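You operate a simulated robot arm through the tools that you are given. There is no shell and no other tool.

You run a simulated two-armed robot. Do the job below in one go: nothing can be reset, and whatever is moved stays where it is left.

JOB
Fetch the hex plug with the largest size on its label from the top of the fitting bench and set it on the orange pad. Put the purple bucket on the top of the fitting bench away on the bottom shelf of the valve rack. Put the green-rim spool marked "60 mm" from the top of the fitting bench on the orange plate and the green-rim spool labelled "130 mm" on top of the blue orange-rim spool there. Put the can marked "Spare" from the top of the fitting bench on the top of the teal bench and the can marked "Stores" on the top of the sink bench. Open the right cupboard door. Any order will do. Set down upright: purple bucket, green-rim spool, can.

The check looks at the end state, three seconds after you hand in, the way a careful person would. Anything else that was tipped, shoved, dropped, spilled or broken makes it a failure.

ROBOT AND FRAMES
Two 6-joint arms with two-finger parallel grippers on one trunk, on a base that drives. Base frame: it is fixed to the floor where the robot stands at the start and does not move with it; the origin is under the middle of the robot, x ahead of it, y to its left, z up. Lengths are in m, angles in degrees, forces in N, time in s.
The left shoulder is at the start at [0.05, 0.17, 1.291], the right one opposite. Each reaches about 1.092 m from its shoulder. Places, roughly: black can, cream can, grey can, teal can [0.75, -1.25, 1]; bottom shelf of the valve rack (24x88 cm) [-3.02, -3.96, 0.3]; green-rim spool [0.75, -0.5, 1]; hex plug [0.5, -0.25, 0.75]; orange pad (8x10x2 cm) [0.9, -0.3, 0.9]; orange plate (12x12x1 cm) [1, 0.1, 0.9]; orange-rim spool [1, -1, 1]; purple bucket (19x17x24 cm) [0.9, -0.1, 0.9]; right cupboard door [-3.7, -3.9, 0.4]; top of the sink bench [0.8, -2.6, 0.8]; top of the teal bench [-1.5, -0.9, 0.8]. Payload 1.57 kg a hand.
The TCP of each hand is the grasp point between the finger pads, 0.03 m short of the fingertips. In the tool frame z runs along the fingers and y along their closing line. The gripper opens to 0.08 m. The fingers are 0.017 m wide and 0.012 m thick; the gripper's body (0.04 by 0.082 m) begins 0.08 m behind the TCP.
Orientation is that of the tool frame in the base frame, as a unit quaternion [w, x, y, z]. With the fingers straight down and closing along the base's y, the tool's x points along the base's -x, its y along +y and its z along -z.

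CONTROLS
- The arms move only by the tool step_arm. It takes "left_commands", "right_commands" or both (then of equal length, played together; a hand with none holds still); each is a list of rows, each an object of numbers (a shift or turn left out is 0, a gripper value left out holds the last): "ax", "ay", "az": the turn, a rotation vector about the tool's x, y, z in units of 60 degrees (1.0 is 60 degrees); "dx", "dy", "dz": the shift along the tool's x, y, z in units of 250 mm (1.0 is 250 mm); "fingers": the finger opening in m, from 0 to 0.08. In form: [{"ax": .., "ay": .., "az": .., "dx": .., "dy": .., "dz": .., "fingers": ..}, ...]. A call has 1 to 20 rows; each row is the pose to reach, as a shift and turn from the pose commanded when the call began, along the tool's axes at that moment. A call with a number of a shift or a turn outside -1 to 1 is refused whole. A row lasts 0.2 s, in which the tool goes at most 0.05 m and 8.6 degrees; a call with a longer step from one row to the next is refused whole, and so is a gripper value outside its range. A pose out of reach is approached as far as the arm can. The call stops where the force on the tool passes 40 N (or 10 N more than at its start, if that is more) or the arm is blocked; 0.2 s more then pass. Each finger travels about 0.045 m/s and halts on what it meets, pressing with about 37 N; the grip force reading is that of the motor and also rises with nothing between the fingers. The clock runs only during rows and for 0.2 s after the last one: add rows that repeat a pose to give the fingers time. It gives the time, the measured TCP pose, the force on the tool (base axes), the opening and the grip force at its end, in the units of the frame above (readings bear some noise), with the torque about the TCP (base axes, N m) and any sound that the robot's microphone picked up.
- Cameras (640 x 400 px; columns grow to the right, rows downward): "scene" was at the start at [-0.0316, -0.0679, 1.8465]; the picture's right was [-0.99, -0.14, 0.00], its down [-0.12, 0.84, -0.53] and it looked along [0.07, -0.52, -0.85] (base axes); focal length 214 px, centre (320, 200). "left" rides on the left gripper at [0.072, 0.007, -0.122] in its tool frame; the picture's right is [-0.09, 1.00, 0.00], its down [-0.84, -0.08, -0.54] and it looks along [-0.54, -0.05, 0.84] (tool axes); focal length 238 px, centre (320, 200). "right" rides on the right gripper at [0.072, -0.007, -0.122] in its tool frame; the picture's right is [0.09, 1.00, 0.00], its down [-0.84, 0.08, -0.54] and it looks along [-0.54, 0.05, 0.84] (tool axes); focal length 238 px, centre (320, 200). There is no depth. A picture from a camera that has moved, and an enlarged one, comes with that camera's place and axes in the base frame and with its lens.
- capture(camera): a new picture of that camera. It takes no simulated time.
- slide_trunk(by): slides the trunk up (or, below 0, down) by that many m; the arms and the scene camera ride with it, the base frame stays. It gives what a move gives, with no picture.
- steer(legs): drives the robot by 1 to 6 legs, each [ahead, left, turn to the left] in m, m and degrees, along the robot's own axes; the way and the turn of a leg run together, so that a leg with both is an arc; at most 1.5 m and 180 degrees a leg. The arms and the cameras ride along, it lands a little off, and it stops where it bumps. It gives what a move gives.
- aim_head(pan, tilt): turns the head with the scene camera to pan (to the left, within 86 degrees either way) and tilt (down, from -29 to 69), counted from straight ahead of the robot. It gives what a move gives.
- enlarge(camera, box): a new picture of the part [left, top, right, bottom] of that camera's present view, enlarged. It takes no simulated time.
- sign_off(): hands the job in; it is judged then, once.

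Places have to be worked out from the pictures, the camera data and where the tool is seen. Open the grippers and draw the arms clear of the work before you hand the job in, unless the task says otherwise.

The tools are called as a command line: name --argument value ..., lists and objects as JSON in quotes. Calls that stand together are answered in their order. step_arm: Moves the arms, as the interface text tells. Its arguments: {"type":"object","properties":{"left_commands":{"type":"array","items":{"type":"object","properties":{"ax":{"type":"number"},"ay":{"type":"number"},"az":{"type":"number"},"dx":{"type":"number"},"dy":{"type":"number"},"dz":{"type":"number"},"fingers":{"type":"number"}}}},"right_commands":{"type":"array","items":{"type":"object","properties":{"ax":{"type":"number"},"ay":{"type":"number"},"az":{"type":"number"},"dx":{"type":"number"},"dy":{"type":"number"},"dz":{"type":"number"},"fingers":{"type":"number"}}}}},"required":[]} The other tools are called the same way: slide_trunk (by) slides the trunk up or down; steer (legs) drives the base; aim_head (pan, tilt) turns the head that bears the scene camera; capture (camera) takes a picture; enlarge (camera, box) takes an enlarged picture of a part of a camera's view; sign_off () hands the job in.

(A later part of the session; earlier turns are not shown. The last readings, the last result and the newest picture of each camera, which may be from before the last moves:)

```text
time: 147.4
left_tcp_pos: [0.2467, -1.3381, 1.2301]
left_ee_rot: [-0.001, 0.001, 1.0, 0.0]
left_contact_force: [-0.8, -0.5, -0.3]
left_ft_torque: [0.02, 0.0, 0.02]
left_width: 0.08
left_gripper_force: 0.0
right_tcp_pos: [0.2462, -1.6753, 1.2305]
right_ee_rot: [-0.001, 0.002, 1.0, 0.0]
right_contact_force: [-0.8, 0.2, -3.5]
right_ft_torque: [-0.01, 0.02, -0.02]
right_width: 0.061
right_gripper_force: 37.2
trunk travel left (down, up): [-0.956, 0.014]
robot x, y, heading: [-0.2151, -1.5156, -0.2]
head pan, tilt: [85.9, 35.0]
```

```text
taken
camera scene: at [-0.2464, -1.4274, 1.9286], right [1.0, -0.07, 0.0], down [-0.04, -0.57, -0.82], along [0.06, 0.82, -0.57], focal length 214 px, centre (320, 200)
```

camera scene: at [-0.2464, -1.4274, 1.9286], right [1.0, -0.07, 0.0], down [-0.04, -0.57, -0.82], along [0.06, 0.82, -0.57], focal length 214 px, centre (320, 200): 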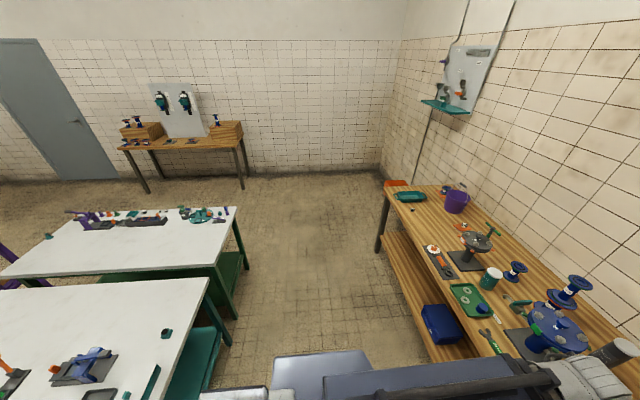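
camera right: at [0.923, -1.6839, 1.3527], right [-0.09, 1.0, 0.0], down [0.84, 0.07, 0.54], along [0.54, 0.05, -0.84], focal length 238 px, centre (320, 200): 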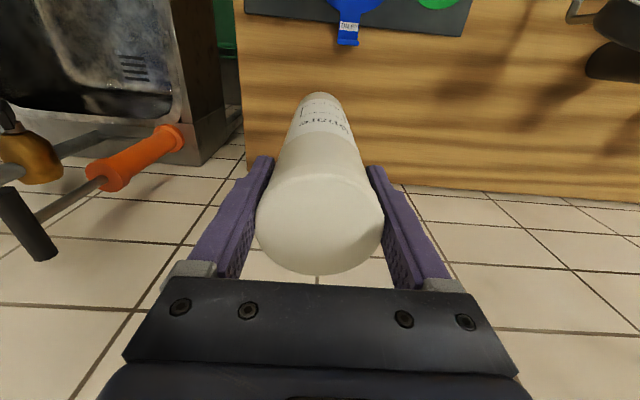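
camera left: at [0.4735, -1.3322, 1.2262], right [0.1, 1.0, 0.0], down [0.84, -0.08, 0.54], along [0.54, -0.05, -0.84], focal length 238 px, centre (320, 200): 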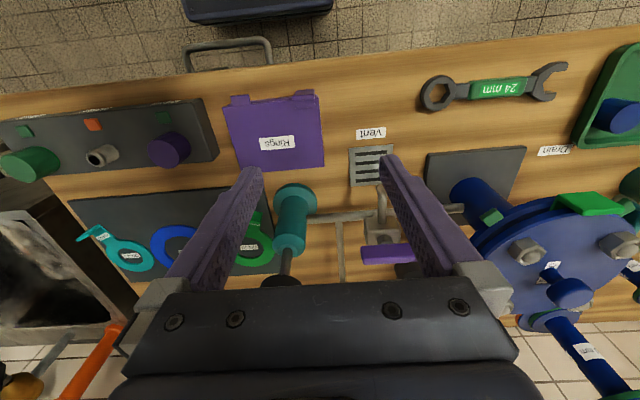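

The teal bench's near end spans y ≈ -1.19…-0.60 from x ≈ -0.88. I turn 180° in place and look.

steer --legs '[[0, 0, 180]]'

aim_head --pan -20 --tilt 45

capture --camera "scene"

capture --camera "right"

```text
time: 155.2
left_tcp_pos: [-0.6678, -1.702, 1.2297]
left_ee_rot: [0.001, 1.0, 0.008, 0.0]
left_contact_force: [-1.1, -0.1, -0.3]
left_ft_torque: [0.01, -0.02, 0.01]
left_width: 0.0801
left_gripper_force: 0.1
right_tcp_pos: [-0.6729, -1.3641, 1.2314]
right_ee_rot: [0.001, 1.0, 0.007, 0.001]
right_contact_force: [-0.4, 0.3, -3.2]
right_ft_torque: [0.01, -0.01, 0.01]
right_width: 0.0611
right_gripper_force: 37.3
trunk travel left (down, up): [-0.956, 0.014]
robot x, y, heading: [-0.2113, -1.5136, -179.3]
head pan, tilt: [85.9, 35.0]
```

```text
time: 157.0
left_tcp_pos: [-0.6668, -1.7028, 1.2305]
left_ee_rot: [0.0, 1.0, 0.007, 0.001]
left_contact_force: [0.4, 0.4, -0.2]
left_ft_torque: [0.01, 0.0, -0.02]
left_width: 0.0802
left_gripper_force: 0.1
right_tcp_pos: [-0.6722, -1.3636, 1.2314]
right_ee_rot: [0.0, 1.0, 0.007, 0.001]
right_contact_force: [-0.2, -0.4, -3.7]
right_ft_torque: [0.0, -0.05, 0.0]
right_width: 0.0611
right_gripper_force: 37.3
trunk travel left (down, up): [-0.956, 0.014]
robot x, y, heading: [-0.2139, -1.5121, -179.3]
head pan, tilt: [-20.0, 45.0]
```

```text
taken
camera scene: at [-0.2504, -1.488, 1.9137], right [0.33, 0.94, 0.0], down [0.67, -0.23, -0.71], along [-0.67, 0.23, -0.71], focal length 214 px, centre (320, 200)
```

scene: 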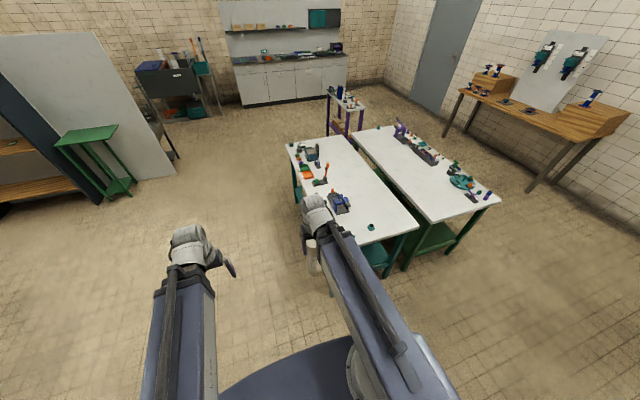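

```text
taken
camera right: at [-0.6009, -1.3571, 1.353], right [0.11, -0.99, 0.0], down [-0.84, -0.09, 0.54], along [-0.54, -0.06, -0.84], focal length 238 px, centre (320, 200)
```

right: 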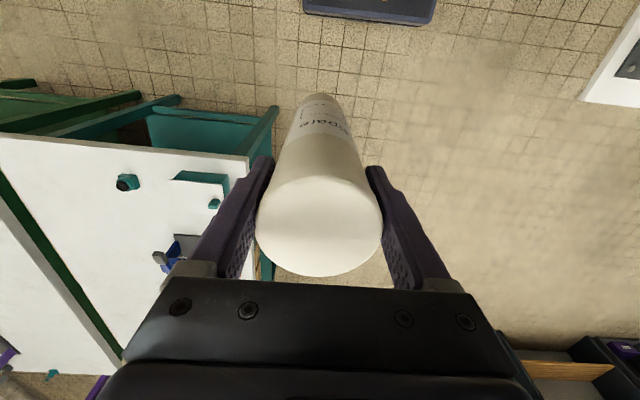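

Free spot on the teal bench: about (-1.05, -0.76), clear of the hex, block and clamp. I strafe right 0.45 m and look again.

steer --legs '[[0, -0.45, 0]]'

capture --camera "scene"

capture --camera "right"

capture --camera "left"

```text
time: 159.7
left_tcp_pos: [-0.6735, -1.247, 1.231]
left_ee_rot: [-0.001, 1.0, 0.006, 0.001]
left_contact_force: [1.0, -0.5, 0.1]
left_ft_torque: [0.0, -0.02, -0.02]
left_width: 0.0801
left_gripper_force: 0.0
right_tcp_pos: [-0.6762, -0.9106, 1.2311]
right_ee_rot: [0.001, 1.0, 0.006, 0.001]
right_contact_force: [0.5, -0.6, -3.8]
right_ft_torque: [0.02, -0.04, 0.02]
right_width: 0.0611
right_gripper_force: 36.8
trunk travel left (down, up): [-0.956, 0.014]
robot x, y, heading: [-0.2204, -1.0598, -179.3]
head pan, tilt: [-20.0, 45.0]
```

```text
taken
camera scene: at [-0.2563, -1.0338, 1.9137], right [0.33, 0.94, 0.0], down [0.67, -0.23, -0.71], along [-0.67, 0.23, -0.71], focal length 214 px, centre (320, 200)
```

scene: 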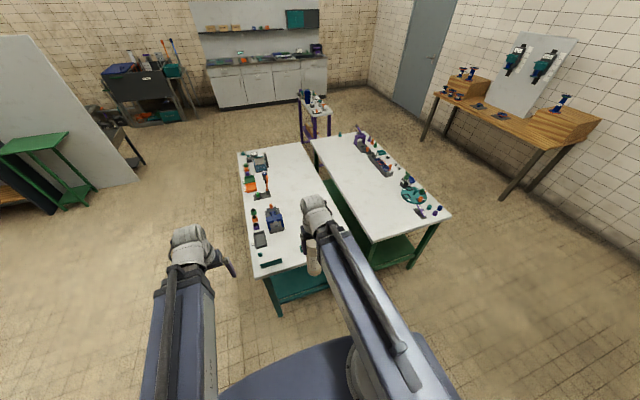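

```text
taken
camera right: at [-0.6065, -0.9024, 1.353], right [0.1, -0.99, 0.0], down [-0.84, -0.09, 0.54], along [-0.54, -0.06, -0.84], focal length 238 px, centre (320, 200)
```

right: 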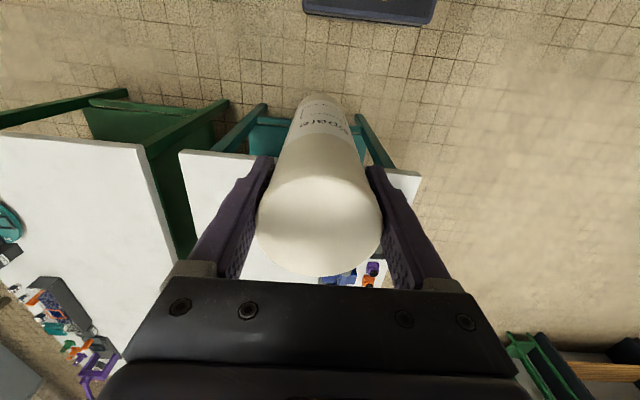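

```text
taken
camera left: at [-0.6028, -1.2536, 1.3532], right [-0.08, -1.0, 0.0], down [-0.84, 0.07, 0.54], along [-0.54, 0.04, -0.84], focal length 238 px, centre (320, 200)
```

left: 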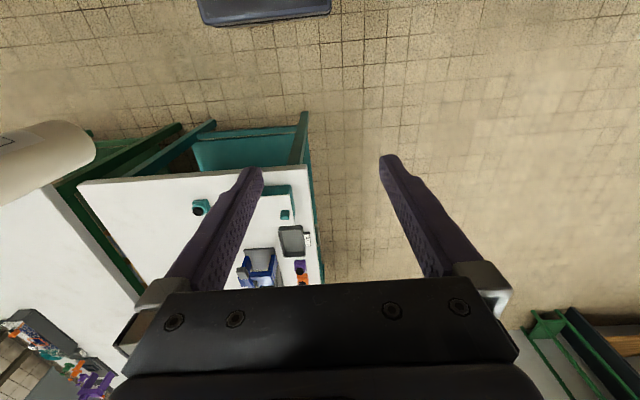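

Hex at (-0.946, -0.897), bench spans y -1.205…-0.584. I reach the can out to (-1.05, -0.74).

step_arm --right_commands '[{"dx": -0.15, "dy": -0.068}, {"dx": -0.3, "dy": -0.136}, {"dx": -0.45, "dy": -0.204}, {"dx": -0.6, "dy": -0.272}, {"dx": -0.75, "dy": -0.34}, {"dx": -0.75, "dy": -0.34}]'

step_arm --right_commands '[{"dx": -0.15, "dy": -0.068}, {"dx": -0.3, "dy": -0.136}, {"dx": -0.45, "dy": -0.204}, {"dx": -0.6, "dy": -0.272}, {"dx": -0.75, "dy": -0.34}, {"dx": -0.75, "dy": -0.34}]'

slide_trunk --by -0.19

capture --camera "right"

capture --camera "left"

capture --camera "scene"

```text
time: 161.1
left_tcp_pos: [-0.6724, -1.248, 1.2307]
left_ee_rot: [-0.001, 1.0, 0.006, 0.0]
left_contact_force: [0.3, 0.0, 0.4]
left_ft_torque: [-0.01, 0.05, -0.02]
left_width: 0.0801
left_gripper_force: 0.0
right_tcp_pos: [-0.8646, -0.8285, 1.2303]
right_ee_rot: [0.0, 1.0, 0.006, 0.0]
right_contact_force: [-0.3, 0.5, -3.5]
right_ft_torque: [0.05, -0.02, -0.01]
right_width: 0.0614
right_gripper_force: 37.2
trunk travel left (down, up): [-0.956, 0.014]
robot x, y, heading: [-0.2175, -1.0609, -179.2]
head pan, tilt: [-20.0, 45.0]
```

```text
time: 162.5
left_tcp_pos: [-0.6733, -1.2477, 1.2315]
left_ee_rot: [0.0, 1.0, 0.006, 0.0]
left_contact_force: [0.0, -0.4, -0.5]
left_ft_torque: [0.0, 0.03, 0.0]
left_width: 0.0798
left_gripper_force: 0.0
right_tcp_pos: [-1.0538, -0.7461, 1.2317]
right_ee_rot: [0.001, 1.0, 0.005, 0.0]
right_contact_force: [0.8, 0.2, -2.7]
right_ft_torque: [0.0, 0.03, 0.0]
right_width: 0.0613
right_gripper_force: 36.8
trunk travel left (down, up): [-0.956, 0.014]
robot x, y, heading: [-0.2206, -1.063, -179.1]
head pan, tilt: [-20.0, 45.0]
```

```text
time: 164.6
left_tcp_pos: [-0.6735, -1.2472, 1.0406]
left_ee_rot: [-0.001, 1.0, 0.006, 0.001]
left_contact_force: [0.2, -0.4, 0.1]
left_ft_torque: [0.0, -0.04, 0.01]
left_width: 0.08
left_gripper_force: 0.0
right_tcp_pos: [-1.0548, -0.7462, 1.0395]
right_ee_rot: [0.0, 1.0, 0.006, 0.001]
right_contact_force: [0.6, 0.3, -3.5]
right_ft_torque: [-0.01, -0.04, -0.01]
right_width: 0.0612
right_gripper_force: 36.9
trunk travel left (down, up): [-0.766, 0.204]
robot x, y, heading: [-0.217, -1.0611, -179.0]
head pan, tilt: [-20.0, 45.0]
```

```text
taken
camera right: at [-0.9826, -0.7384, 1.163], right [0.1, -0.99, 0.0], down [-0.84, -0.09, 0.54], along [-0.54, -0.06, -0.84], focal length 238 px, centre (320, 200)
```

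right: 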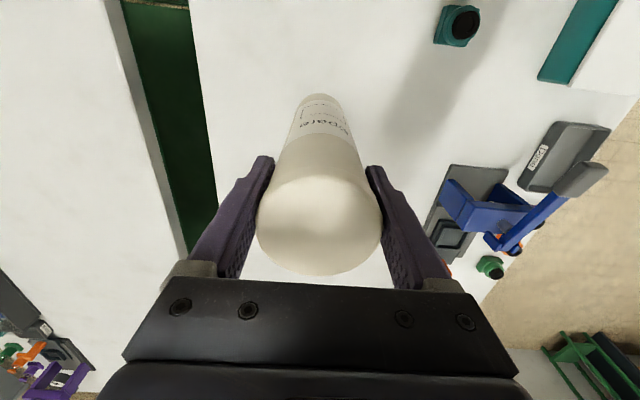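

```text
taken
camera left: at [-0.6029, -1.2542, 1.1631], right [-0.08, -1.0, 0.0], down [-0.84, 0.07, 0.54], along [-0.54, 0.04, -0.84], focal length 238 px, centre (320, 200)
```

left: 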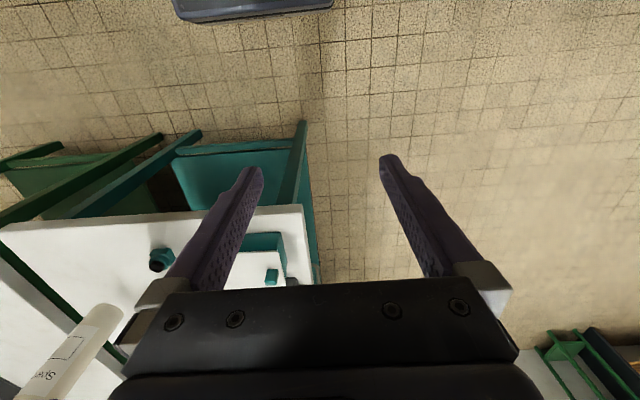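

```text
taken
camera scene: at [-0.2564, -1.0347, 1.7238], right [0.33, 0.94, 0.0], down [0.67, -0.23, -0.71], along [-0.67, 0.23, -0.71], focal length 214 px, centre (320, 200)
```

scene: 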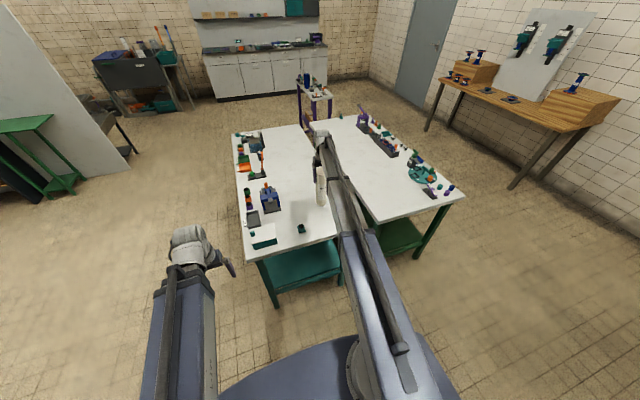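

Clear area under the can. I lower gently to contact.

slide_trunk --by -0.02

slide_trunk --by -0.008

slide_trunk --by -0.005

```text
time: 165.3
left_tcp_pos: [-0.6729, -1.2474, 1.0206]
left_ee_rot: [0.0, 1.0, 0.006, 0.0]
left_contact_force: [0.3, -0.4, -0.3]
left_ft_torque: [-0.01, 0.03, -0.01]
left_width: 0.0801
left_gripper_force: 0.0
right_tcp_pos: [-1.0543, -0.7465, 1.0211]
right_ee_rot: [0.0, 1.0, 0.007, 0.001]
right_contact_force: [-0.7, 0.4, -3.7]
right_ft_torque: [0.02, -0.01, 0.04]
right_width: 0.061
right_gripper_force: 36.7
trunk travel left (down, up): [-0.746, 0.224]
robot x, y, heading: [-0.2195, -1.0623, -179.4]
head pan, tilt: [-20.0, 45.0]
```

```text
time: 165.9
left_tcp_pos: [-0.6736, -1.2481, 1.0119]
left_ee_rot: [0.0, 1.0, 0.006, 0.001]
left_contact_force: [-0.6, 0.0, -0.1]
left_ft_torque: [-0.01, -0.02, -0.04]
left_width: 0.0801
left_gripper_force: 0.1
right_tcp_pos: [-1.0543, -0.7452, 1.0126]
right_ee_rot: [-0.001, 1.0, 0.007, 0.001]
right_contact_force: [-0.8, 0.0, -3.5]
right_ft_torque: [0.02, -0.01, -0.02]
right_width: 0.0611
right_gripper_force: 37.1
trunk travel left (down, up): [-0.738, 0.232]
robot x, y, heading: [-0.2136, -1.0657, -179.3]
head pan, tilt: [-20.0, 45.0]
```

```text
time: 166.4
left_tcp_pos: [-0.6752, -1.2475, 1.0082]
left_ee_rot: [0.0, 1.0, 0.006, 0.001]
left_contact_force: [-0.4, 0.3, -0.6]
left_ft_torque: [-0.01, 0.02, 0.01]
left_width: 0.0798
left_gripper_force: 0.0
right_tcp_pos: [-1.0535, -0.7459, 1.0072]
right_ee_rot: [0.0, 1.0, 0.007, 0.001]
right_contact_force: [0.1, -1.1, -3.0]
right_ft_torque: [0.02, -0.01, -0.02]
right_width: 0.0617
right_gripper_force: 37.0
trunk travel left (down, up): [-0.733, 0.237]
robot x, y, heading: [-0.2207, -1.0628, -179.2]
head pan, tilt: [-20.0, 45.0]
```

No contact yet; continuing with small steps.

slide_trunk --by -0.006

slide_trunk --by -0.004

slide_trunk --by -0.003

```text
time: 166.9
left_tcp_pos: [-0.6743, -1.247, 1.002]
left_ee_rot: [-0.001, 1.0, 0.006, 0.0]
left_contact_force: [-0.4, -0.5, -0.1]
left_ft_torque: [-0.02, 0.0, -0.01]
left_width: 0.08
left_gripper_force: 0.1
right_tcp_pos: [-1.054, -0.7464, 1.0018]
right_ee_rot: [0.0, 1.0, 0.006, 0.001]
right_contact_force: [0.2, 1.1, -3.0]
right_ft_torque: [0.0, -0.04, -0.01]
right_width: 0.0615
right_gripper_force: 37.2
trunk travel left (down, up): [-0.727, 0.243]
robot x, y, heading: [-0.2191, -1.0608, -179.2]
head pan, tilt: [-20.0, 45.0]
```

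```text
time: 167.5
left_tcp_pos: [-0.6729, -1.2473, 0.9971]
left_ee_rot: [0.0, 1.0, 0.006, 0.0]
left_contact_force: [0.8, 0.2, -0.6]
left_ft_torque: [-0.01, 0.0, 0.02]
left_width: 0.0797
left_gripper_force: 0.2
right_tcp_pos: [-1.054, -0.7463, 0.9977]
right_ee_rot: [0.0, 1.0, 0.006, 0.001]
right_contact_force: [-0.2, -0.1, -4.6]
right_ft_torque: [-0.01, -0.04, 0.02]
right_width: 0.0611
right_gripper_force: 37.1
trunk travel left (down, up): [-0.723, 0.247]
robot x, y, heading: [-0.2178, -1.061, -179.5]
head pan, tilt: [-20.0, 45.0]
```

```text
time: 168.0
left_tcp_pos: [-0.674, -1.2468, 0.9954]
left_ee_rot: [-0.001, 1.0, 0.006, 0.001]
left_contact_force: [-0.5, 0.3, 1.3]
left_ft_torque: [-0.02, 0.04, -0.02]
left_width: 0.0799
left_gripper_force: 0.0
right_tcp_pos: [-1.0545, -0.7451, 0.9941]
right_ee_rot: [0.0, 1.0, 0.006, 0.001]
right_contact_force: [-0.2, 0.7, -3.5]
right_ft_torque: [0.0, -0.01, 0.0]
right_width: 0.0614
right_gripper_force: 37.4
trunk travel left (down, up): [-0.72, 0.25]
robot x, y, heading: [-0.2179, -1.0638, -179.3]
head pan, tilt: [-20.0, 45.0]
```

Still none at 0.994; a few more small steps.

slide_trunk --by -0.004

slide_trunk --by -0.003

slide_trunk --by -0.003

```text
time: 168.5
left_tcp_pos: [-0.6728, -1.2467, 0.9915]
left_ee_rot: [0.0, 1.0, 0.005, 0.0]
left_contact_force: [-0.8, 0.6, 0.0]
left_ft_torque: [-0.04, -0.01, 0.01]
left_width: 0.08
left_gripper_force: 0.1
right_tcp_pos: [-1.0532, -0.7458, 0.9911]
right_ee_rot: [0.0, 1.0, 0.006, 0.0]
right_contact_force: [-2.5, 0.7, 9.0]
right_ft_torque: [0.12, 0.14, 0.02]
right_width: 0.0613
right_gripper_force: 37.0
trunk travel left (down, up): [-0.716, 0.254]
robot x, y, heading: [-0.2167, -1.0627, -179.3]
head pan, tilt: [-20.0, 45.0]
```

```text
time: 169.1
left_tcp_pos: [-0.6714, -1.2498, 0.9894]
left_ee_rot: [0.0, 1.0, 0.006, -0.001]
left_contact_force: [-0.3, 1.0, -0.9]
left_ft_torque: [-0.01, 0.02, 0.03]
left_width: 0.08
left_gripper_force: 0.1
right_tcp_pos: [-1.0523, -0.747, 0.9895]
right_ee_rot: [-0.001, 1.0, 0.006, -0.001]
right_contact_force: [-5.9, 3.4, 31.9]
right_ft_torque: [-0.27, 0.28, -0.03]
right_width: 0.0614
right_gripper_force: 36.9
trunk travel left (down, up): [-0.713, 0.257]
robot x, y, heading: [-0.2186, -1.0583, -179.3]
head pan, tilt: [-20.0, 45.0]
```

```text
time: 169.5
left_tcp_pos: [-0.6722, -1.2495, 0.988]
left_ee_rot: [0.0, 1.0, 0.006, 0.0]
left_contact_force: [-0.1, 0.2, -0.1]
left_ft_torque: [0.03, 0.01, 0.02]
left_width: 0.0799
left_gripper_force: 0.0
right_tcp_pos: [-1.0515, -0.7465, 0.989]
right_ee_rot: [0.0, 1.0, 0.006, -0.001]
right_contact_force: [-1.7, 0.5, 38.3]
right_ft_torque: [-0.11, -0.54, 0.01]
right_width: 0.0612
right_gripper_force: 36.8
trunk travel left (down, up): [-0.711, 0.259]
robot x, y, heading: [-0.2167, -1.0657, -179.3]
head pan, tilt: [-20.0, 45.0]
stopped: the force on the tool passed its limit at 92 N (the readings are from after the stop); the commanded pose is now the measured one
```

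Firm contact on the bench top. I ease up and open.

slide_trunk --by 0.003

step_arm --right_commands '[{"fingers": 0.066}, {"fingers": 0.072}, {"fingers": 0.08}, {"fingers": 0.08}, {"fingers": 0.08}]'

slide_trunk --by 0.15

capture --camera "right"

capture --camera "scene"

```text
time: 170.0
left_tcp_pos: [-0.6725, -1.2481, 0.9891]
left_ee_rot: [0.0, 1.0, 0.006, 0.001]
left_contact_force: [-0.2, -0.3, 0.3]
left_ft_torque: [-0.05, 0.01, -0.02]
left_width: 0.0801
left_gripper_force: 0.0
right_tcp_pos: [-1.0545, -0.7453, 0.9888]
right_ee_rot: [-0.001, 1.0, 0.007, 0.0]
right_contact_force: [0.9, -0.3, 1.0]
right_ft_torque: [-0.21, -0.36, -0.03]
right_width: 0.0612
right_gripper_force: 37.5
trunk travel left (down, up): [-0.714, 0.256]
robot x, y, heading: [-0.2147, -1.0638, -179.2]
head pan, tilt: [-20.0, 45.0]
```

```text
time: 171.2
left_tcp_pos: [-0.6738, -1.2479, 0.9885]
left_ee_rot: [0.001, 1.0, 0.006, 0.002]
left_contact_force: [-0.2, 0.5, -0.3]
left_ft_torque: [0.01, 0.01, -0.03]
left_width: 0.0799
left_gripper_force: 0.0
right_tcp_pos: [-1.0534, -0.7445, 0.9879]
right_ee_rot: [0.0, 1.0, 0.006, 0.0]
right_contact_force: [0.8, 1.0, -0.7]
right_ft_torque: [-0.04, 0.06, 0.02]
right_width: 0.0799
right_gripper_force: 0.1
trunk travel left (down, up): [-0.714, 0.256]
robot x, y, heading: [-0.2183, -1.0655, -179.2]
head pan, tilt: [-20.0, 45.0]
```

```text
time: 172.9
left_tcp_pos: [-0.6733, -1.2473, 1.139]
left_ee_rot: [0.0, 1.0, 0.006, 0.0]
left_contact_force: [0.3, 1.0, -0.4]
left_ft_torque: [0.0, 0.0, 0.01]
left_width: 0.08
left_gripper_force: 0.2
right_tcp_pos: [-1.0544, -0.7454, 1.1393]
right_ee_rot: [0.0, 1.0, 0.006, 0.0]
right_contact_force: [0.5, 0.4, 0.0]
right_ft_torque: [-0.01, 0.02, -0.02]
right_width: 0.08
right_gripper_force: 0.0
trunk travel left (down, up): [-0.864, 0.106]
robot x, y, heading: [-0.2126, -1.0613, -179.0]
head pan, tilt: [-20.0, 45.0]
```

```text
taken
camera right: at [-0.9827, -0.738, 1.2609], right [0.1, -0.99, 0.0], down [-0.84, -0.09, 0.54], along [-0.54, -0.06, -0.84], focal length 238 px, centre (320, 200)
```

right: 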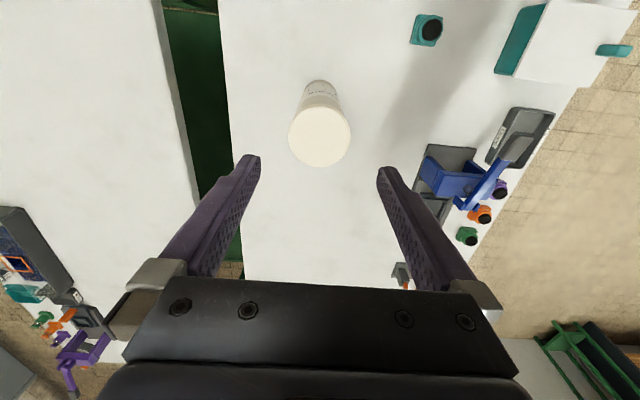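

```text
taken
camera scene: at [-0.2563, -1.0348, 1.8217], right [0.33, 0.94, 0.0], down [0.67, -0.23, -0.71], along [-0.67, 0.23, -0.71], focal length 214 px, centre (320, 200)
```

scene: 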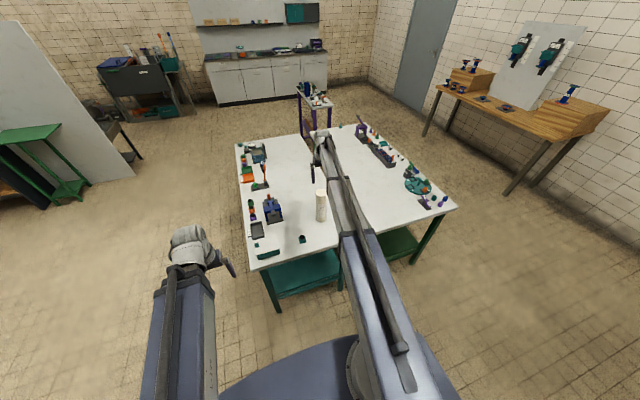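

Can placed. Before fetching the bucket I look toward the valve rack and cupboard to plan the grip.

slide_trunk --by 0.1

aim_head --pan 50 --tilt 15

capture --camera "scene"

enlarge --camera "scene" --box '[200, 100, 440, 260]'

```text
time: 174.3
left_tcp_pos: [-0.6735, -1.2477, 1.2379]
left_ee_rot: [0.001, 1.0, 0.006, 0.0]
left_contact_force: [0.0, -0.7, 0.5]
left_ft_torque: [-0.02, 0.03, 0.0]
left_width: 0.0802
left_gripper_force: 0.1
right_tcp_pos: [-1.0533, -0.7446, 1.2386]
right_ee_rot: [0.0, 1.0, 0.006, 0.0]
right_contact_force: [0.6, 0.3, 0.1]
right_ft_torque: [-0.01, -0.01, 0.0]
right_width: 0.0802
right_gripper_force: 0.1
trunk travel left (down, up): [-0.964, 0.006]
robot x, y, heading: [-0.2153, -1.0613, -179.5]
head pan, tilt: [-20.0, 45.0]
```

```text
time: 175.7
left_tcp_pos: [-0.6731, -1.2461, 1.2381]
left_ee_rot: [-0.001, 1.0, 0.006, 0.001]
left_contact_force: [0.0, 0.0, 0.8]
left_ft_torque: [-0.02, 0.02, -0.01]
left_width: 0.0799
left_gripper_force: 0.0
right_tcp_pos: [-1.0537, -0.7457, 1.2392]
right_ee_rot: [0.0, 1.0, 0.006, 0.0]
right_contact_force: [0.7, -0.1, -0.6]
right_ft_torque: [-0.01, -0.01, 0.02]
right_width: 0.08
right_gripper_force: 0.1
trunk travel left (down, up): [-0.964, 0.006]
robot x, y, heading: [-0.2216, -1.0634, -179.5]
head pan, tilt: [50.0, 15.0]
```

```text
taken
camera scene: at [-0.2387, -1.134, 1.9685], right [-0.77, 0.63, 0.0], down [0.16, 0.2, -0.97], along [-0.61, -0.75, -0.26], focal length 214 px, centre (320, 200)
```

scene: 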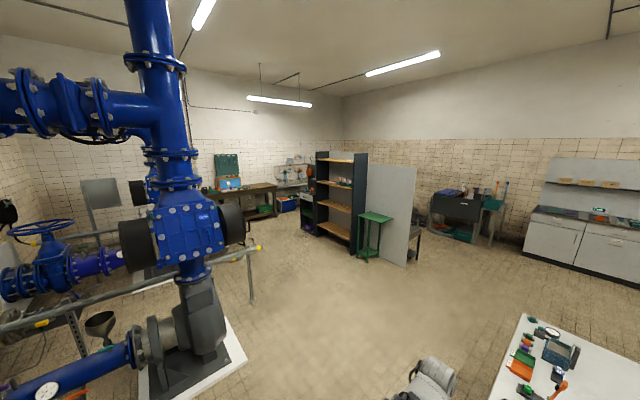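

```text
2.50 times, centred on (320, 180) of scene
camera zoom: at [-0.2387, -1.134, 1.9685], right [-0.77, 0.63, 0.0], down [0.16, 0.2, -0.97], along [-0.61, -0.75, -0.26], focal length 536 px, centre (320, 250)
```

zoom: 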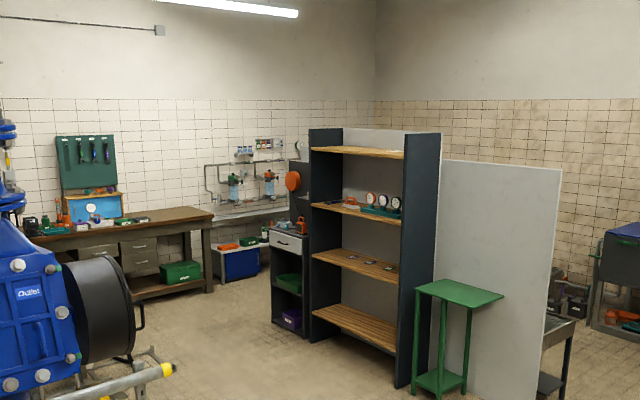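

The rack's bottom opening looks ~0.45 m high, so the bucket should be held by its bail grip with the tool pitched forward. I retract the hand, turn back to face the fitting bench, and move toward the bucket.

step_arm --right_commands '[{"dx": 0.15, "dy": 0.068}, {"dx": 0.3, "dy": 0.136}, {"dx": 0.45, "dy": 0.204}, {"dx": 0.6, "dy": 0.272}, {"dx": 0.75, "dy": 0.34}, {"dx": 0.9, "dy": 0.4}, {"dx": 0.9, "dy": 0.4}]'

step_arm --right_commands '[{"dx": 0.15, "dy": 0.068}, {"dx": 0.3, "dy": 0.136}, {"dx": 0.45, "dy": 0.204}, {"dx": 0.6, "dy": 0.272}, {"dx": 0.6, "dy": 0.272}]'

steer --legs '[[0, 0, -180]]'

```text
time: 177.3
left_tcp_pos: [-0.6755, -1.247, 1.2382]
left_ee_rot: [0.0, 1.0, 0.007, 0.001]
left_contact_force: [-0.9, -0.2, 0.5]
left_ft_torque: [0.02, 0.01, 0.0]
left_width: 0.0799
left_gripper_force: 0.1
right_tcp_pos: [-0.8283, -0.8429, 1.2383]
right_ee_rot: [0.001, 1.0, 0.007, 0.001]
right_contact_force: [-0.1, -0.8, 0.1]
right_ft_torque: [0.02, 0.01, -0.02]
right_width: 0.08
right_gripper_force: 0.0
trunk travel left (down, up): [-0.964, 0.006]
robot x, y, heading: [-0.2212, -1.0638, -179.2]
head pan, tilt: [50.0, 15.0]
```

```text
time: 178.5
left_tcp_pos: [-0.6736, -1.2478, 1.2386]
left_ee_rot: [0.0, 1.0, 0.006, 0.001]
left_contact_force: [-0.8, -0.2, -0.6]
left_ft_torque: [0.0, 0.01, 0.01]
left_width: 0.0799
left_gripper_force: 0.0
right_tcp_pos: [-0.6795, -0.909, 1.239]
right_ee_rot: [0.0, 1.0, 0.004, 0.001]
right_contact_force: [-0.2, 0.3, 0.7]
right_ft_torque: [-0.03, 0.0, 0.03]
right_width: 0.0798
right_gripper_force: 0.2
trunk travel left (down, up): [-0.964, 0.006]
robot x, y, heading: [-0.2162, -1.0598, -179.3]
head pan, tilt: [50.0, 15.0]
```

```text
time: 186.2
left_tcp_pos: [0.2344, -0.869, 1.2394]
left_ee_rot: [-0.001, -0.014, 1.0, 0.0]
left_contact_force: [-0.8, -0.4, 0.7]
left_ft_torque: [0.01, -0.02, -0.04]
left_width: 0.0801
left_gripper_force: 0.0
right_tcp_pos: [0.2431, -1.2083, 1.2391]
right_ee_rot: [0.0, -0.014, 1.0, 0.0]
right_contact_force: [0.1, 0.2, -0.8]
right_ft_torque: [-0.04, -0.04, 0.01]
right_width: 0.0801
right_gripper_force: 0.0
trunk travel left (down, up): [-0.964, 0.006]
robot x, y, heading: [-0.2177, -1.0644, 1.5]
head pan, tilt: [50.0, 15.0]
```

I strafe left 1.1 m (free aisle) with a small heading correction.

steer --legs '[[0, 1.1, -1.5]]'

step_arm --right_commands '[{"az": 0.14}, {"az": 0.28}, {"az": 0.42}, {"az": 0.56}, {"az": 0.7}, {"az": 0.75}, {"az": 0.75}]'

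step_arm --right_commands '[{"az": 0.14}, {"az": 0.28}, {"az": 0.42}, {"az": 0.56}, {"az": 0.7}, {"az": 0.75}, {"az": 0.75}]'

```text
time: 191.8
left_tcp_pos: [0.2233, 0.215, 1.238]
left_ee_rot: [-0.001, 0.001, 1.0, -0.001]
left_contact_force: [0.5, 0.7, -0.2]
left_ft_torque: [0.01, -0.01, 0.02]
left_width: 0.0799
left_gripper_force: 0.1
right_tcp_pos: [0.2238, -0.1222, 1.2386]
right_ee_rot: [0.001, 0.0, 1.0, -0.001]
right_contact_force: [-0.6, 0.5, -0.9]
right_ft_torque: [-0.01, 0.0, 0.03]
right_width: 0.08
right_gripper_force: 0.1
trunk travel left (down, up): [-0.964, 0.006]
robot x, y, heading: [-0.2308, 0.0355, -0.0]
head pan, tilt: [50.0, 15.0]
```

```text
time: 193.4
left_tcp_pos: [0.2232, 0.2149, 1.2378]
left_ee_rot: [0.0, 0.0, 1.0, 0.0]
left_contact_force: [-0.2, 0.0, 0.6]
left_ft_torque: [0.0, -0.02, -0.02]
left_width: 0.0799
left_gripper_force: 0.0
right_tcp_pos: [0.2246, -0.1239, 1.2389]
right_ee_rot: [0.0, 0.383, 0.924, -0.001]
right_contact_force: [0.2, -0.6, 0.4]
right_ft_torque: [-0.02, 0.0, 0.01]
right_width: 0.0799
right_gripper_force: 0.1
trunk travel left (down, up): [-0.964, 0.006]
robot x, y, heading: [-0.2294, 0.0358, 0.0]
head pan, tilt: [50.0, 15.0]
```

```text
time: 195.0
left_tcp_pos: [0.2233, 0.2148, 1.2396]
left_ee_rot: [-0.001, 0.0, 1.0, -0.001]
left_contact_force: [-0.7, -0.1, 0.1]
left_ft_torque: [0.02, 0.02, 0.02]
left_width: 0.0802
left_gripper_force: 0.1
right_tcp_pos: [0.2249, -0.1233, 1.2389]
right_ee_rot: [-0.001, 0.708, 0.707, -0.001]
right_contact_force: [-0.2, -0.5, 0.3]
right_ft_torque: [0.01, -0.01, 0.0]
right_width: 0.0802
right_gripper_force: 0.0
trunk travel left (down, up): [-0.964, 0.006]
robot x, y, heading: [-0.2364, 0.0357, 0.1]
head pan, tilt: [50.0, 15.0]
```

Yaw done (tool y now forward). Now I pitch the tool forward 55° while letting the TCP swing about the wrist.

step_arm --right_commands '[{"ax": -0.1333, "dy": 0.1225, "dz": -0.0086}, {"ax": -0.2667, "dy": 0.2426, "dz": -0.0341}, {"ax": -0.4, "dy": 0.3579, "dz": -0.0761}, {"ax": -0.5333, "dy": 0.4663, "dz": -0.1337}, {"ax": -0.6667, "dy": 0.5657, "dz": -0.2059}, {"ax": -0.8, "dy": 0.654, "dz": -0.2912}, {"ax": -0.9167, "dy": 0.7209, "dz": -0.3752}, {"ax": -0.9167, "dy": 0.7209, "dz": -0.3752}]'

capture --camera "right"

aim_head --pan -10 --tilt 40

capture --camera "scene"

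```text
time: 196.8
left_tcp_pos: [0.2231, 0.2155, 1.2395]
left_ee_rot: [-0.001, 0.0, 1.0, -0.001]
left_contact_force: [-0.4, -0.1, -0.1]
left_ft_torque: [0.01, 0.01, -0.01]
left_width: 0.0802
left_gripper_force: 0.1
right_tcp_pos: [0.4046, -0.1232, 1.3326]
right_ee_rot: [0.327, 0.627, 0.627, 0.326]
right_contact_force: [-0.1, 0.3, 0.0]
right_ft_torque: [0.03, -0.04, 0.01]
right_width: 0.08
right_gripper_force: 0.1
trunk travel left (down, up): [-0.964, 0.006]
robot x, y, heading: [-0.2337, 0.0336, -0.1]
head pan, tilt: [50.0, 15.0]
```

```text
taken
camera right: at [0.3009, -0.0517, 1.3974], right [0.57, 0.09, 0.82], down [-0.4, -0.84, 0.37], along [0.72, -0.54, -0.44], focal length 238 px, centre (320, 200)
```

right: 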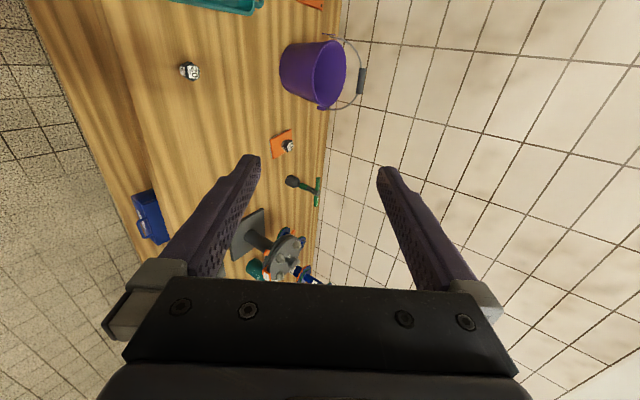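

```text
time: 198.1
left_tcp_pos: [0.2235, 0.2149, 1.2384]
left_ee_rot: [-0.001, 0.001, 1.0, 0.0]
left_contact_force: [0.4, 0.6, -0.7]
left_ft_torque: [-0.01, -0.03, 0.04]
left_width: 0.0801
left_gripper_force: 0.0
right_tcp_pos: [0.4048, -0.123, 1.3331]
right_ee_rot: [0.327, 0.628, 0.627, 0.326]
right_contact_force: [-0.3, 0.8, -0.2]
right_ft_torque: [0.02, -0.04, 0.01]
right_width: 0.0801
right_gripper_force: 0.1
trunk travel left (down, up): [-0.964, 0.006]
robot x, y, heading: [-0.2353, 0.0353, 0.0]
head pan, tilt: [-10.0, 40.0]
```

```text
taken
camera scene: at [-0.1913, 0.0208, 1.929], right [-0.17, -0.98, 0.0], down [-0.63, 0.11, -0.77], along [0.75, -0.13, -0.64], focal length 214 px, centre (320, 200)
```

scene: 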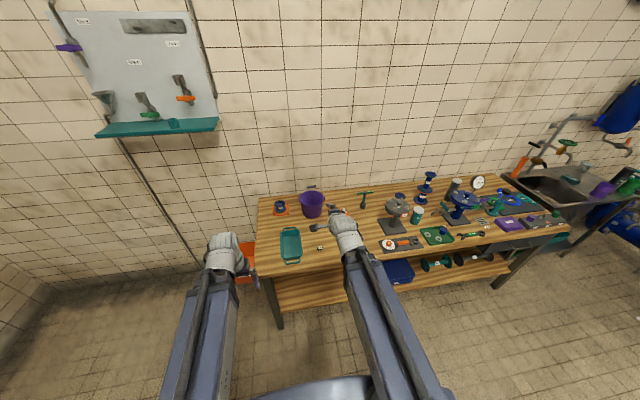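

The pitched pose works (35° below horizontal). I zoom on the bucket's bail from both cameras to triangulate its grip.

enlarge --camera "scene" --box '[270, 170, 350, 230]'

enlarge --camera "right" --box '[260, 20, 400, 120]'

capture --camera "left"

```text
6.67 times, centred on (310, 200) of scene
camera zoom: at [-0.1913, 0.0208, 1.929], right [-0.17, -0.98, 0.0], down [-0.63, 0.11, -0.77], along [0.75, -0.13, -0.64], focal length 1430 px, centre (387, 200)
```

zoom: 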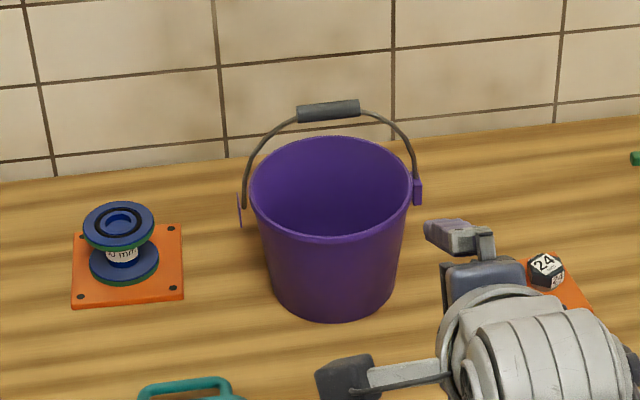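

```text
4.00 times, centred on (330, 70) of right
camera zoom: at [0.3008, -0.0517, 1.3973], right [0.57, 0.09, 0.82], down [-0.4, -0.84, 0.38], along [0.72, -0.54, -0.44], focal length 953 px, centre (280, 720)
```

zoom: 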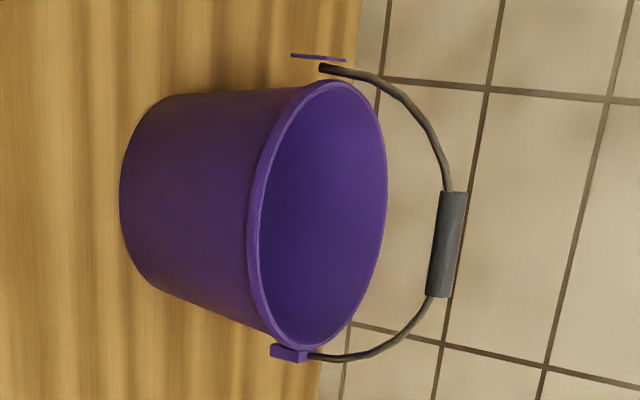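

```text
taken
camera left: at [0.1511, 0.2211, 1.3611], right [0.09, 1.0, 0.0], down [0.84, -0.08, 0.54], along [0.54, -0.05, -0.84], focal length 238 px, centre (320, 200)
```

left: 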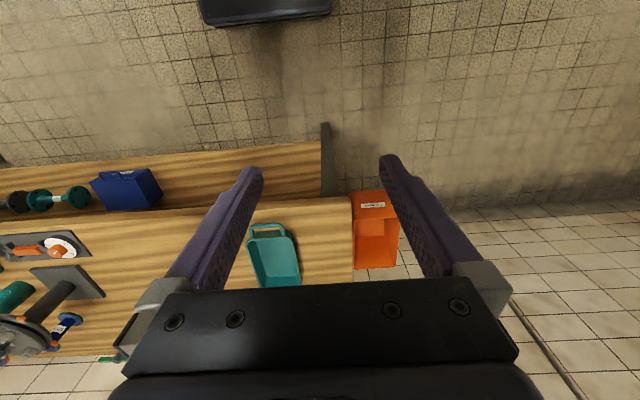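

The bail grip centre triangulates to (0.926, -0.116, 1.100), axis along y, empty bucket. I drive forward 0.32 m with the hand high, then lower to grip height behind it.

steer --legs '[[0.32, 0, 0]]'

slide_trunk --by -0.15

capture --camera "right"

capture --camera "scene"

capture --camera "left"

```text
time: 200.2
left_tcp_pos: [0.5433, 0.2139, 1.2374]
left_ee_rot: [-0.001, 0.0, 1.0, -0.001]
left_contact_force: [0.8, -0.6, 0.4]
left_ft_torque: [-0.01, 0.02, 0.02]
left_width: 0.0798
left_gripper_force: 0.0
right_tcp_pos: [0.7245, -0.1237, 1.3319]
right_ee_rot: [0.326, 0.627, 0.628, 0.326]
right_contact_force: [-0.3, -0.7, 0.1]
right_ft_torque: [-0.03, -0.01, 0.02]
right_width: 0.0798
right_gripper_force: 0.1
trunk travel left (down, up): [-0.964, 0.006]
robot x, y, heading: [0.0839, 0.0364, 0.3]
head pan, tilt: [-10.0, 40.0]
```

```text
time: 202.0
left_tcp_pos: [0.5428, 0.2141, 1.09]
left_ee_rot: [-0.001, -0.001, 1.0, 0.0]
left_contact_force: [-0.2, 0.5, -0.1]
left_ft_torque: [-0.04, -0.01, -0.03]
left_width: 0.08
left_gripper_force: 0.1
right_tcp_pos: [0.7235, -0.1234, 1.1826]
right_ee_rot: [0.326, 0.627, 0.628, 0.326]
right_contact_force: [-0.2, -0.4, 0.0]
right_ft_torque: [-0.04, 0.01, 0.02]
right_width: 0.0802
right_gripper_force: 0.1
trunk travel left (down, up): [-0.814, 0.156]
robot x, y, heading: [0.0864, 0.0341, 0.1]
head pan, tilt: [-10.0, 40.0]
```

```text
taken
camera right: at [0.6206, -0.0516, 1.2474], right [0.57, 0.09, 0.82], down [-0.4, -0.84, 0.38], along [0.72, -0.54, -0.44], focal length 238 px, centre (320, 200)
```

right: 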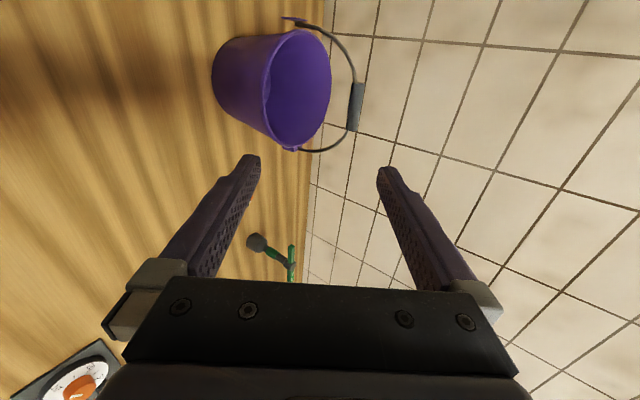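

```text
taken
camera scene: at [0.1284, 0.0208, 1.7791], right [-0.17, -0.98, 0.0], down [-0.63, 0.11, -0.77], along [0.75, -0.13, -0.64], focal length 214 px, centre (320, 200)
```

scene: 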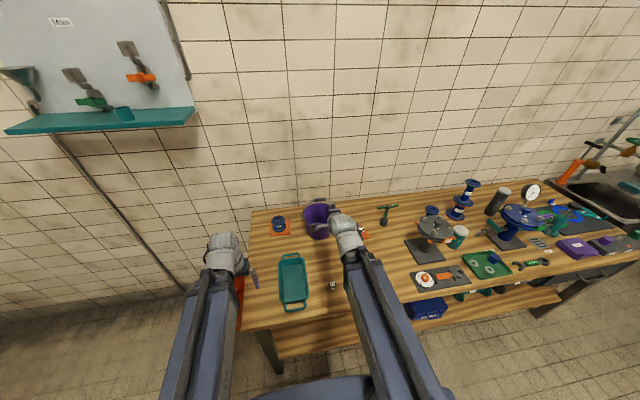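

```text
taken
camera left: at [0.4709, 0.2211, 1.2112], right [0.09, 1.0, 0.0], down [0.84, -0.08, 0.54], along [0.54, -0.05, -0.84], focal length 238 px, centre (320, 200)
```

left: 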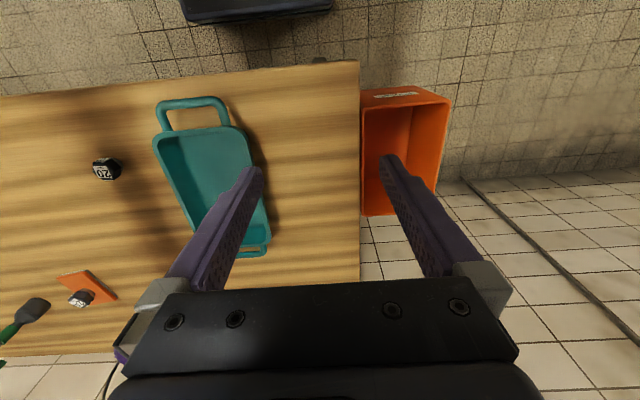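

Consistent: tube at (0.926, -0.115, 1.100). I lower to TCP z≈1.105 and move forward toward it in two parts.

slide_trunk --by -0.077

step_arm --right_commands '[{"dx": 0.032, "dy": 0.08, "dz": 0.114}, {"dx": 0.032, "dy": 0.16, "dz": 0.229}, {"dx": 0.032, "dy": 0.24, "dz": 0.343}, {"dx": 0.032, "dy": 0.3, "dz": 0.428}, {"dx": 0.032, "dy": 0.3, "dz": 0.428}]'

capture --camera "right"

enlarge --camera "scene" --box '[270, 170, 390, 260]'

```text
time: 203.1
left_tcp_pos: [0.5433, 0.2151, 1.013]
left_ee_rot: [-0.001, 0.0, 1.0, 0.0]
left_contact_force: [-0.5, -0.1, -0.3]
left_ft_torque: [0.01, 0.01, 0.04]
left_width: 0.0799
left_gripper_force: 0.1
right_tcp_pos: [0.7252, -0.124, 1.106]
right_ee_rot: [0.326, 0.627, 0.628, 0.327]
right_contact_force: [0.5, 0.7, 0.6]
right_ft_torque: [0.01, 0.01, 0.0]
right_width: 0.0801
right_gripper_force: 0.0
trunk travel left (down, up): [-0.737, 0.233]
robot x, y, heading: [0.0882, 0.0334, -0.1]
head pan, tilt: [-10.0, 40.0]
```

```text
time: 204.3
left_tcp_pos: [0.5435, 0.2142, 1.0128]
left_ee_rot: [-0.001, 0.0, 1.0, 0.001]
left_contact_force: [0.2, 0.0, -0.5]
left_ft_torque: [0.0, 0.01, 0.04]
left_width: 0.0799
left_gripper_force: 0.0
right_tcp_pos: [0.8543, -0.1164, 1.1065]
right_ee_rot: [0.326, 0.628, 0.627, 0.326]
right_contact_force: [0.1, 0.1, -0.9]
right_ft_torque: [0.02, -0.05, -0.04]
right_width: 0.0801
right_gripper_force: 0.0
trunk travel left (down, up): [-0.737, 0.233]
robot x, y, heading: [0.0859, 0.0356, 0.1]
head pan, tilt: [-10.0, 40.0]
```

```text
taken
camera right: at [0.7505, -0.0439, 1.1703], right [0.57, 0.09, 0.81], down [-0.4, -0.84, 0.38], along [0.72, -0.54, -0.44], focal length 238 px, centre (320, 200)
```

right: 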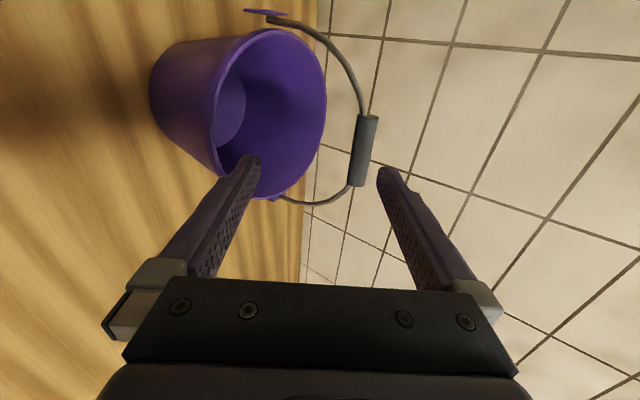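

```text
4.44 times, centred on (330, 215) of scene
camera zoom: at [0.1282, 0.0209, 1.702], right [-0.17, -0.98, 0.0], down [-0.63, 0.11, -0.77], along [0.75, -0.13, -0.64], focal length 953 px, centre (276, 133)
```

zoom: 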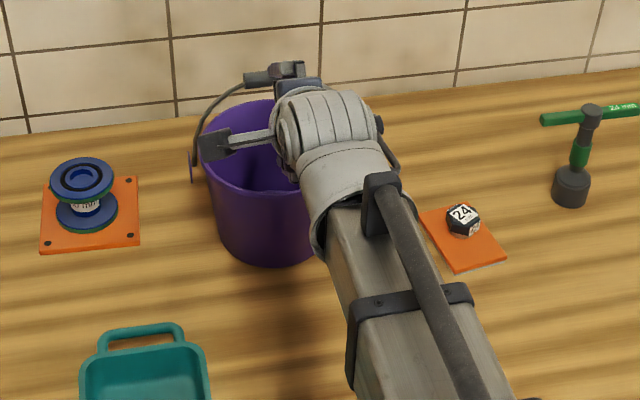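

Tube remains aligned; I advance the last 70 mm slowly.

step_arm --right_commands '[{"dx": 0.005, "dy": 0.04, "dz": 0.058}, {"dx": 0.01, "dy": 0.08, "dz": 0.116}, {"dx": 0.012, "dy": 0.12, "dz": 0.175}, {"dx": 0.012, "dy": 0.1634, "dz": 0.2333}, {"dx": 0.012, "dy": 0.1634, "dz": 0.2333}]'

capture --camera "right"

enlarge --camera "right" --box '[220, 120, 420, 260]'

```text
time: 205.5
left_tcp_pos: [0.5429, 0.215, 1.0126]
left_ee_rot: [-0.001, 0.0, 1.0, 0.0]
left_contact_force: [0.0, 0.3, -0.2]
left_ft_torque: [-0.01, 0.0, -0.01]
left_width: 0.08
left_gripper_force: 0.0
right_tcp_pos: [0.9275, -0.1127, 1.1062]
right_ee_rot: [0.326, 0.627, 0.628, 0.327]
right_contact_force: [-0.6, -0.1, 0.4]
right_ft_torque: [0.0, -0.02, -0.01]
right_width: 0.08
right_gripper_force: 0.0
trunk travel left (down, up): [-0.737, 0.233]
robot x, y, heading: [0.0872, 0.0339, -0.1]
head pan, tilt: [-10.0, 40.0]
```

```text
taken
camera right: at [0.822, -0.0411, 1.1704], right [0.57, 0.09, 0.82], down [-0.4, -0.84, 0.37], along [0.72, -0.54, -0.44], focal length 238 px, centre (320, 200)
```

right: 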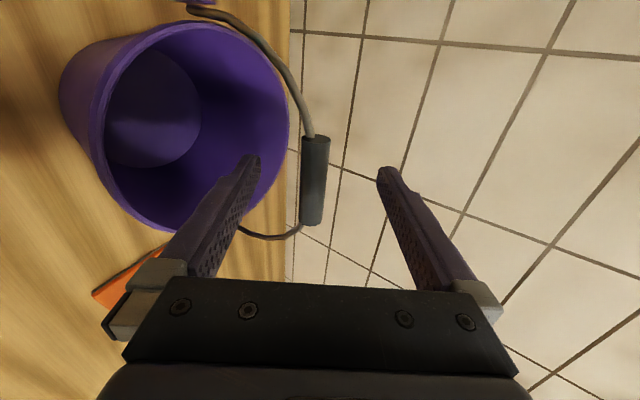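

```text
2.86 times, centred on (320, 190) of right
camera zoom: at [0.822, -0.0411, 1.1704], right [0.57, 0.09, 0.82], down [-0.4, -0.84, 0.37], along [0.72, -0.54, -0.44], focal length 681 px, centre (320, 229)
```

zoom: 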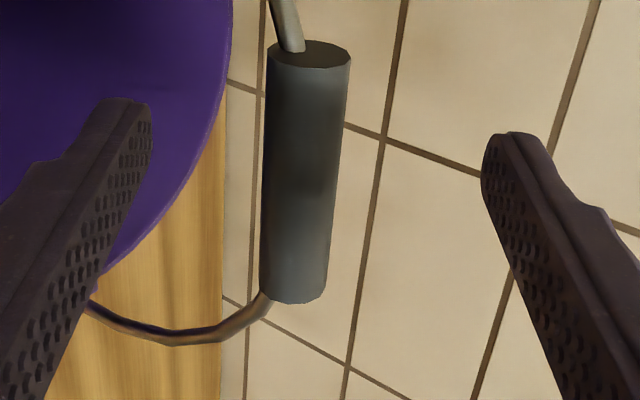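

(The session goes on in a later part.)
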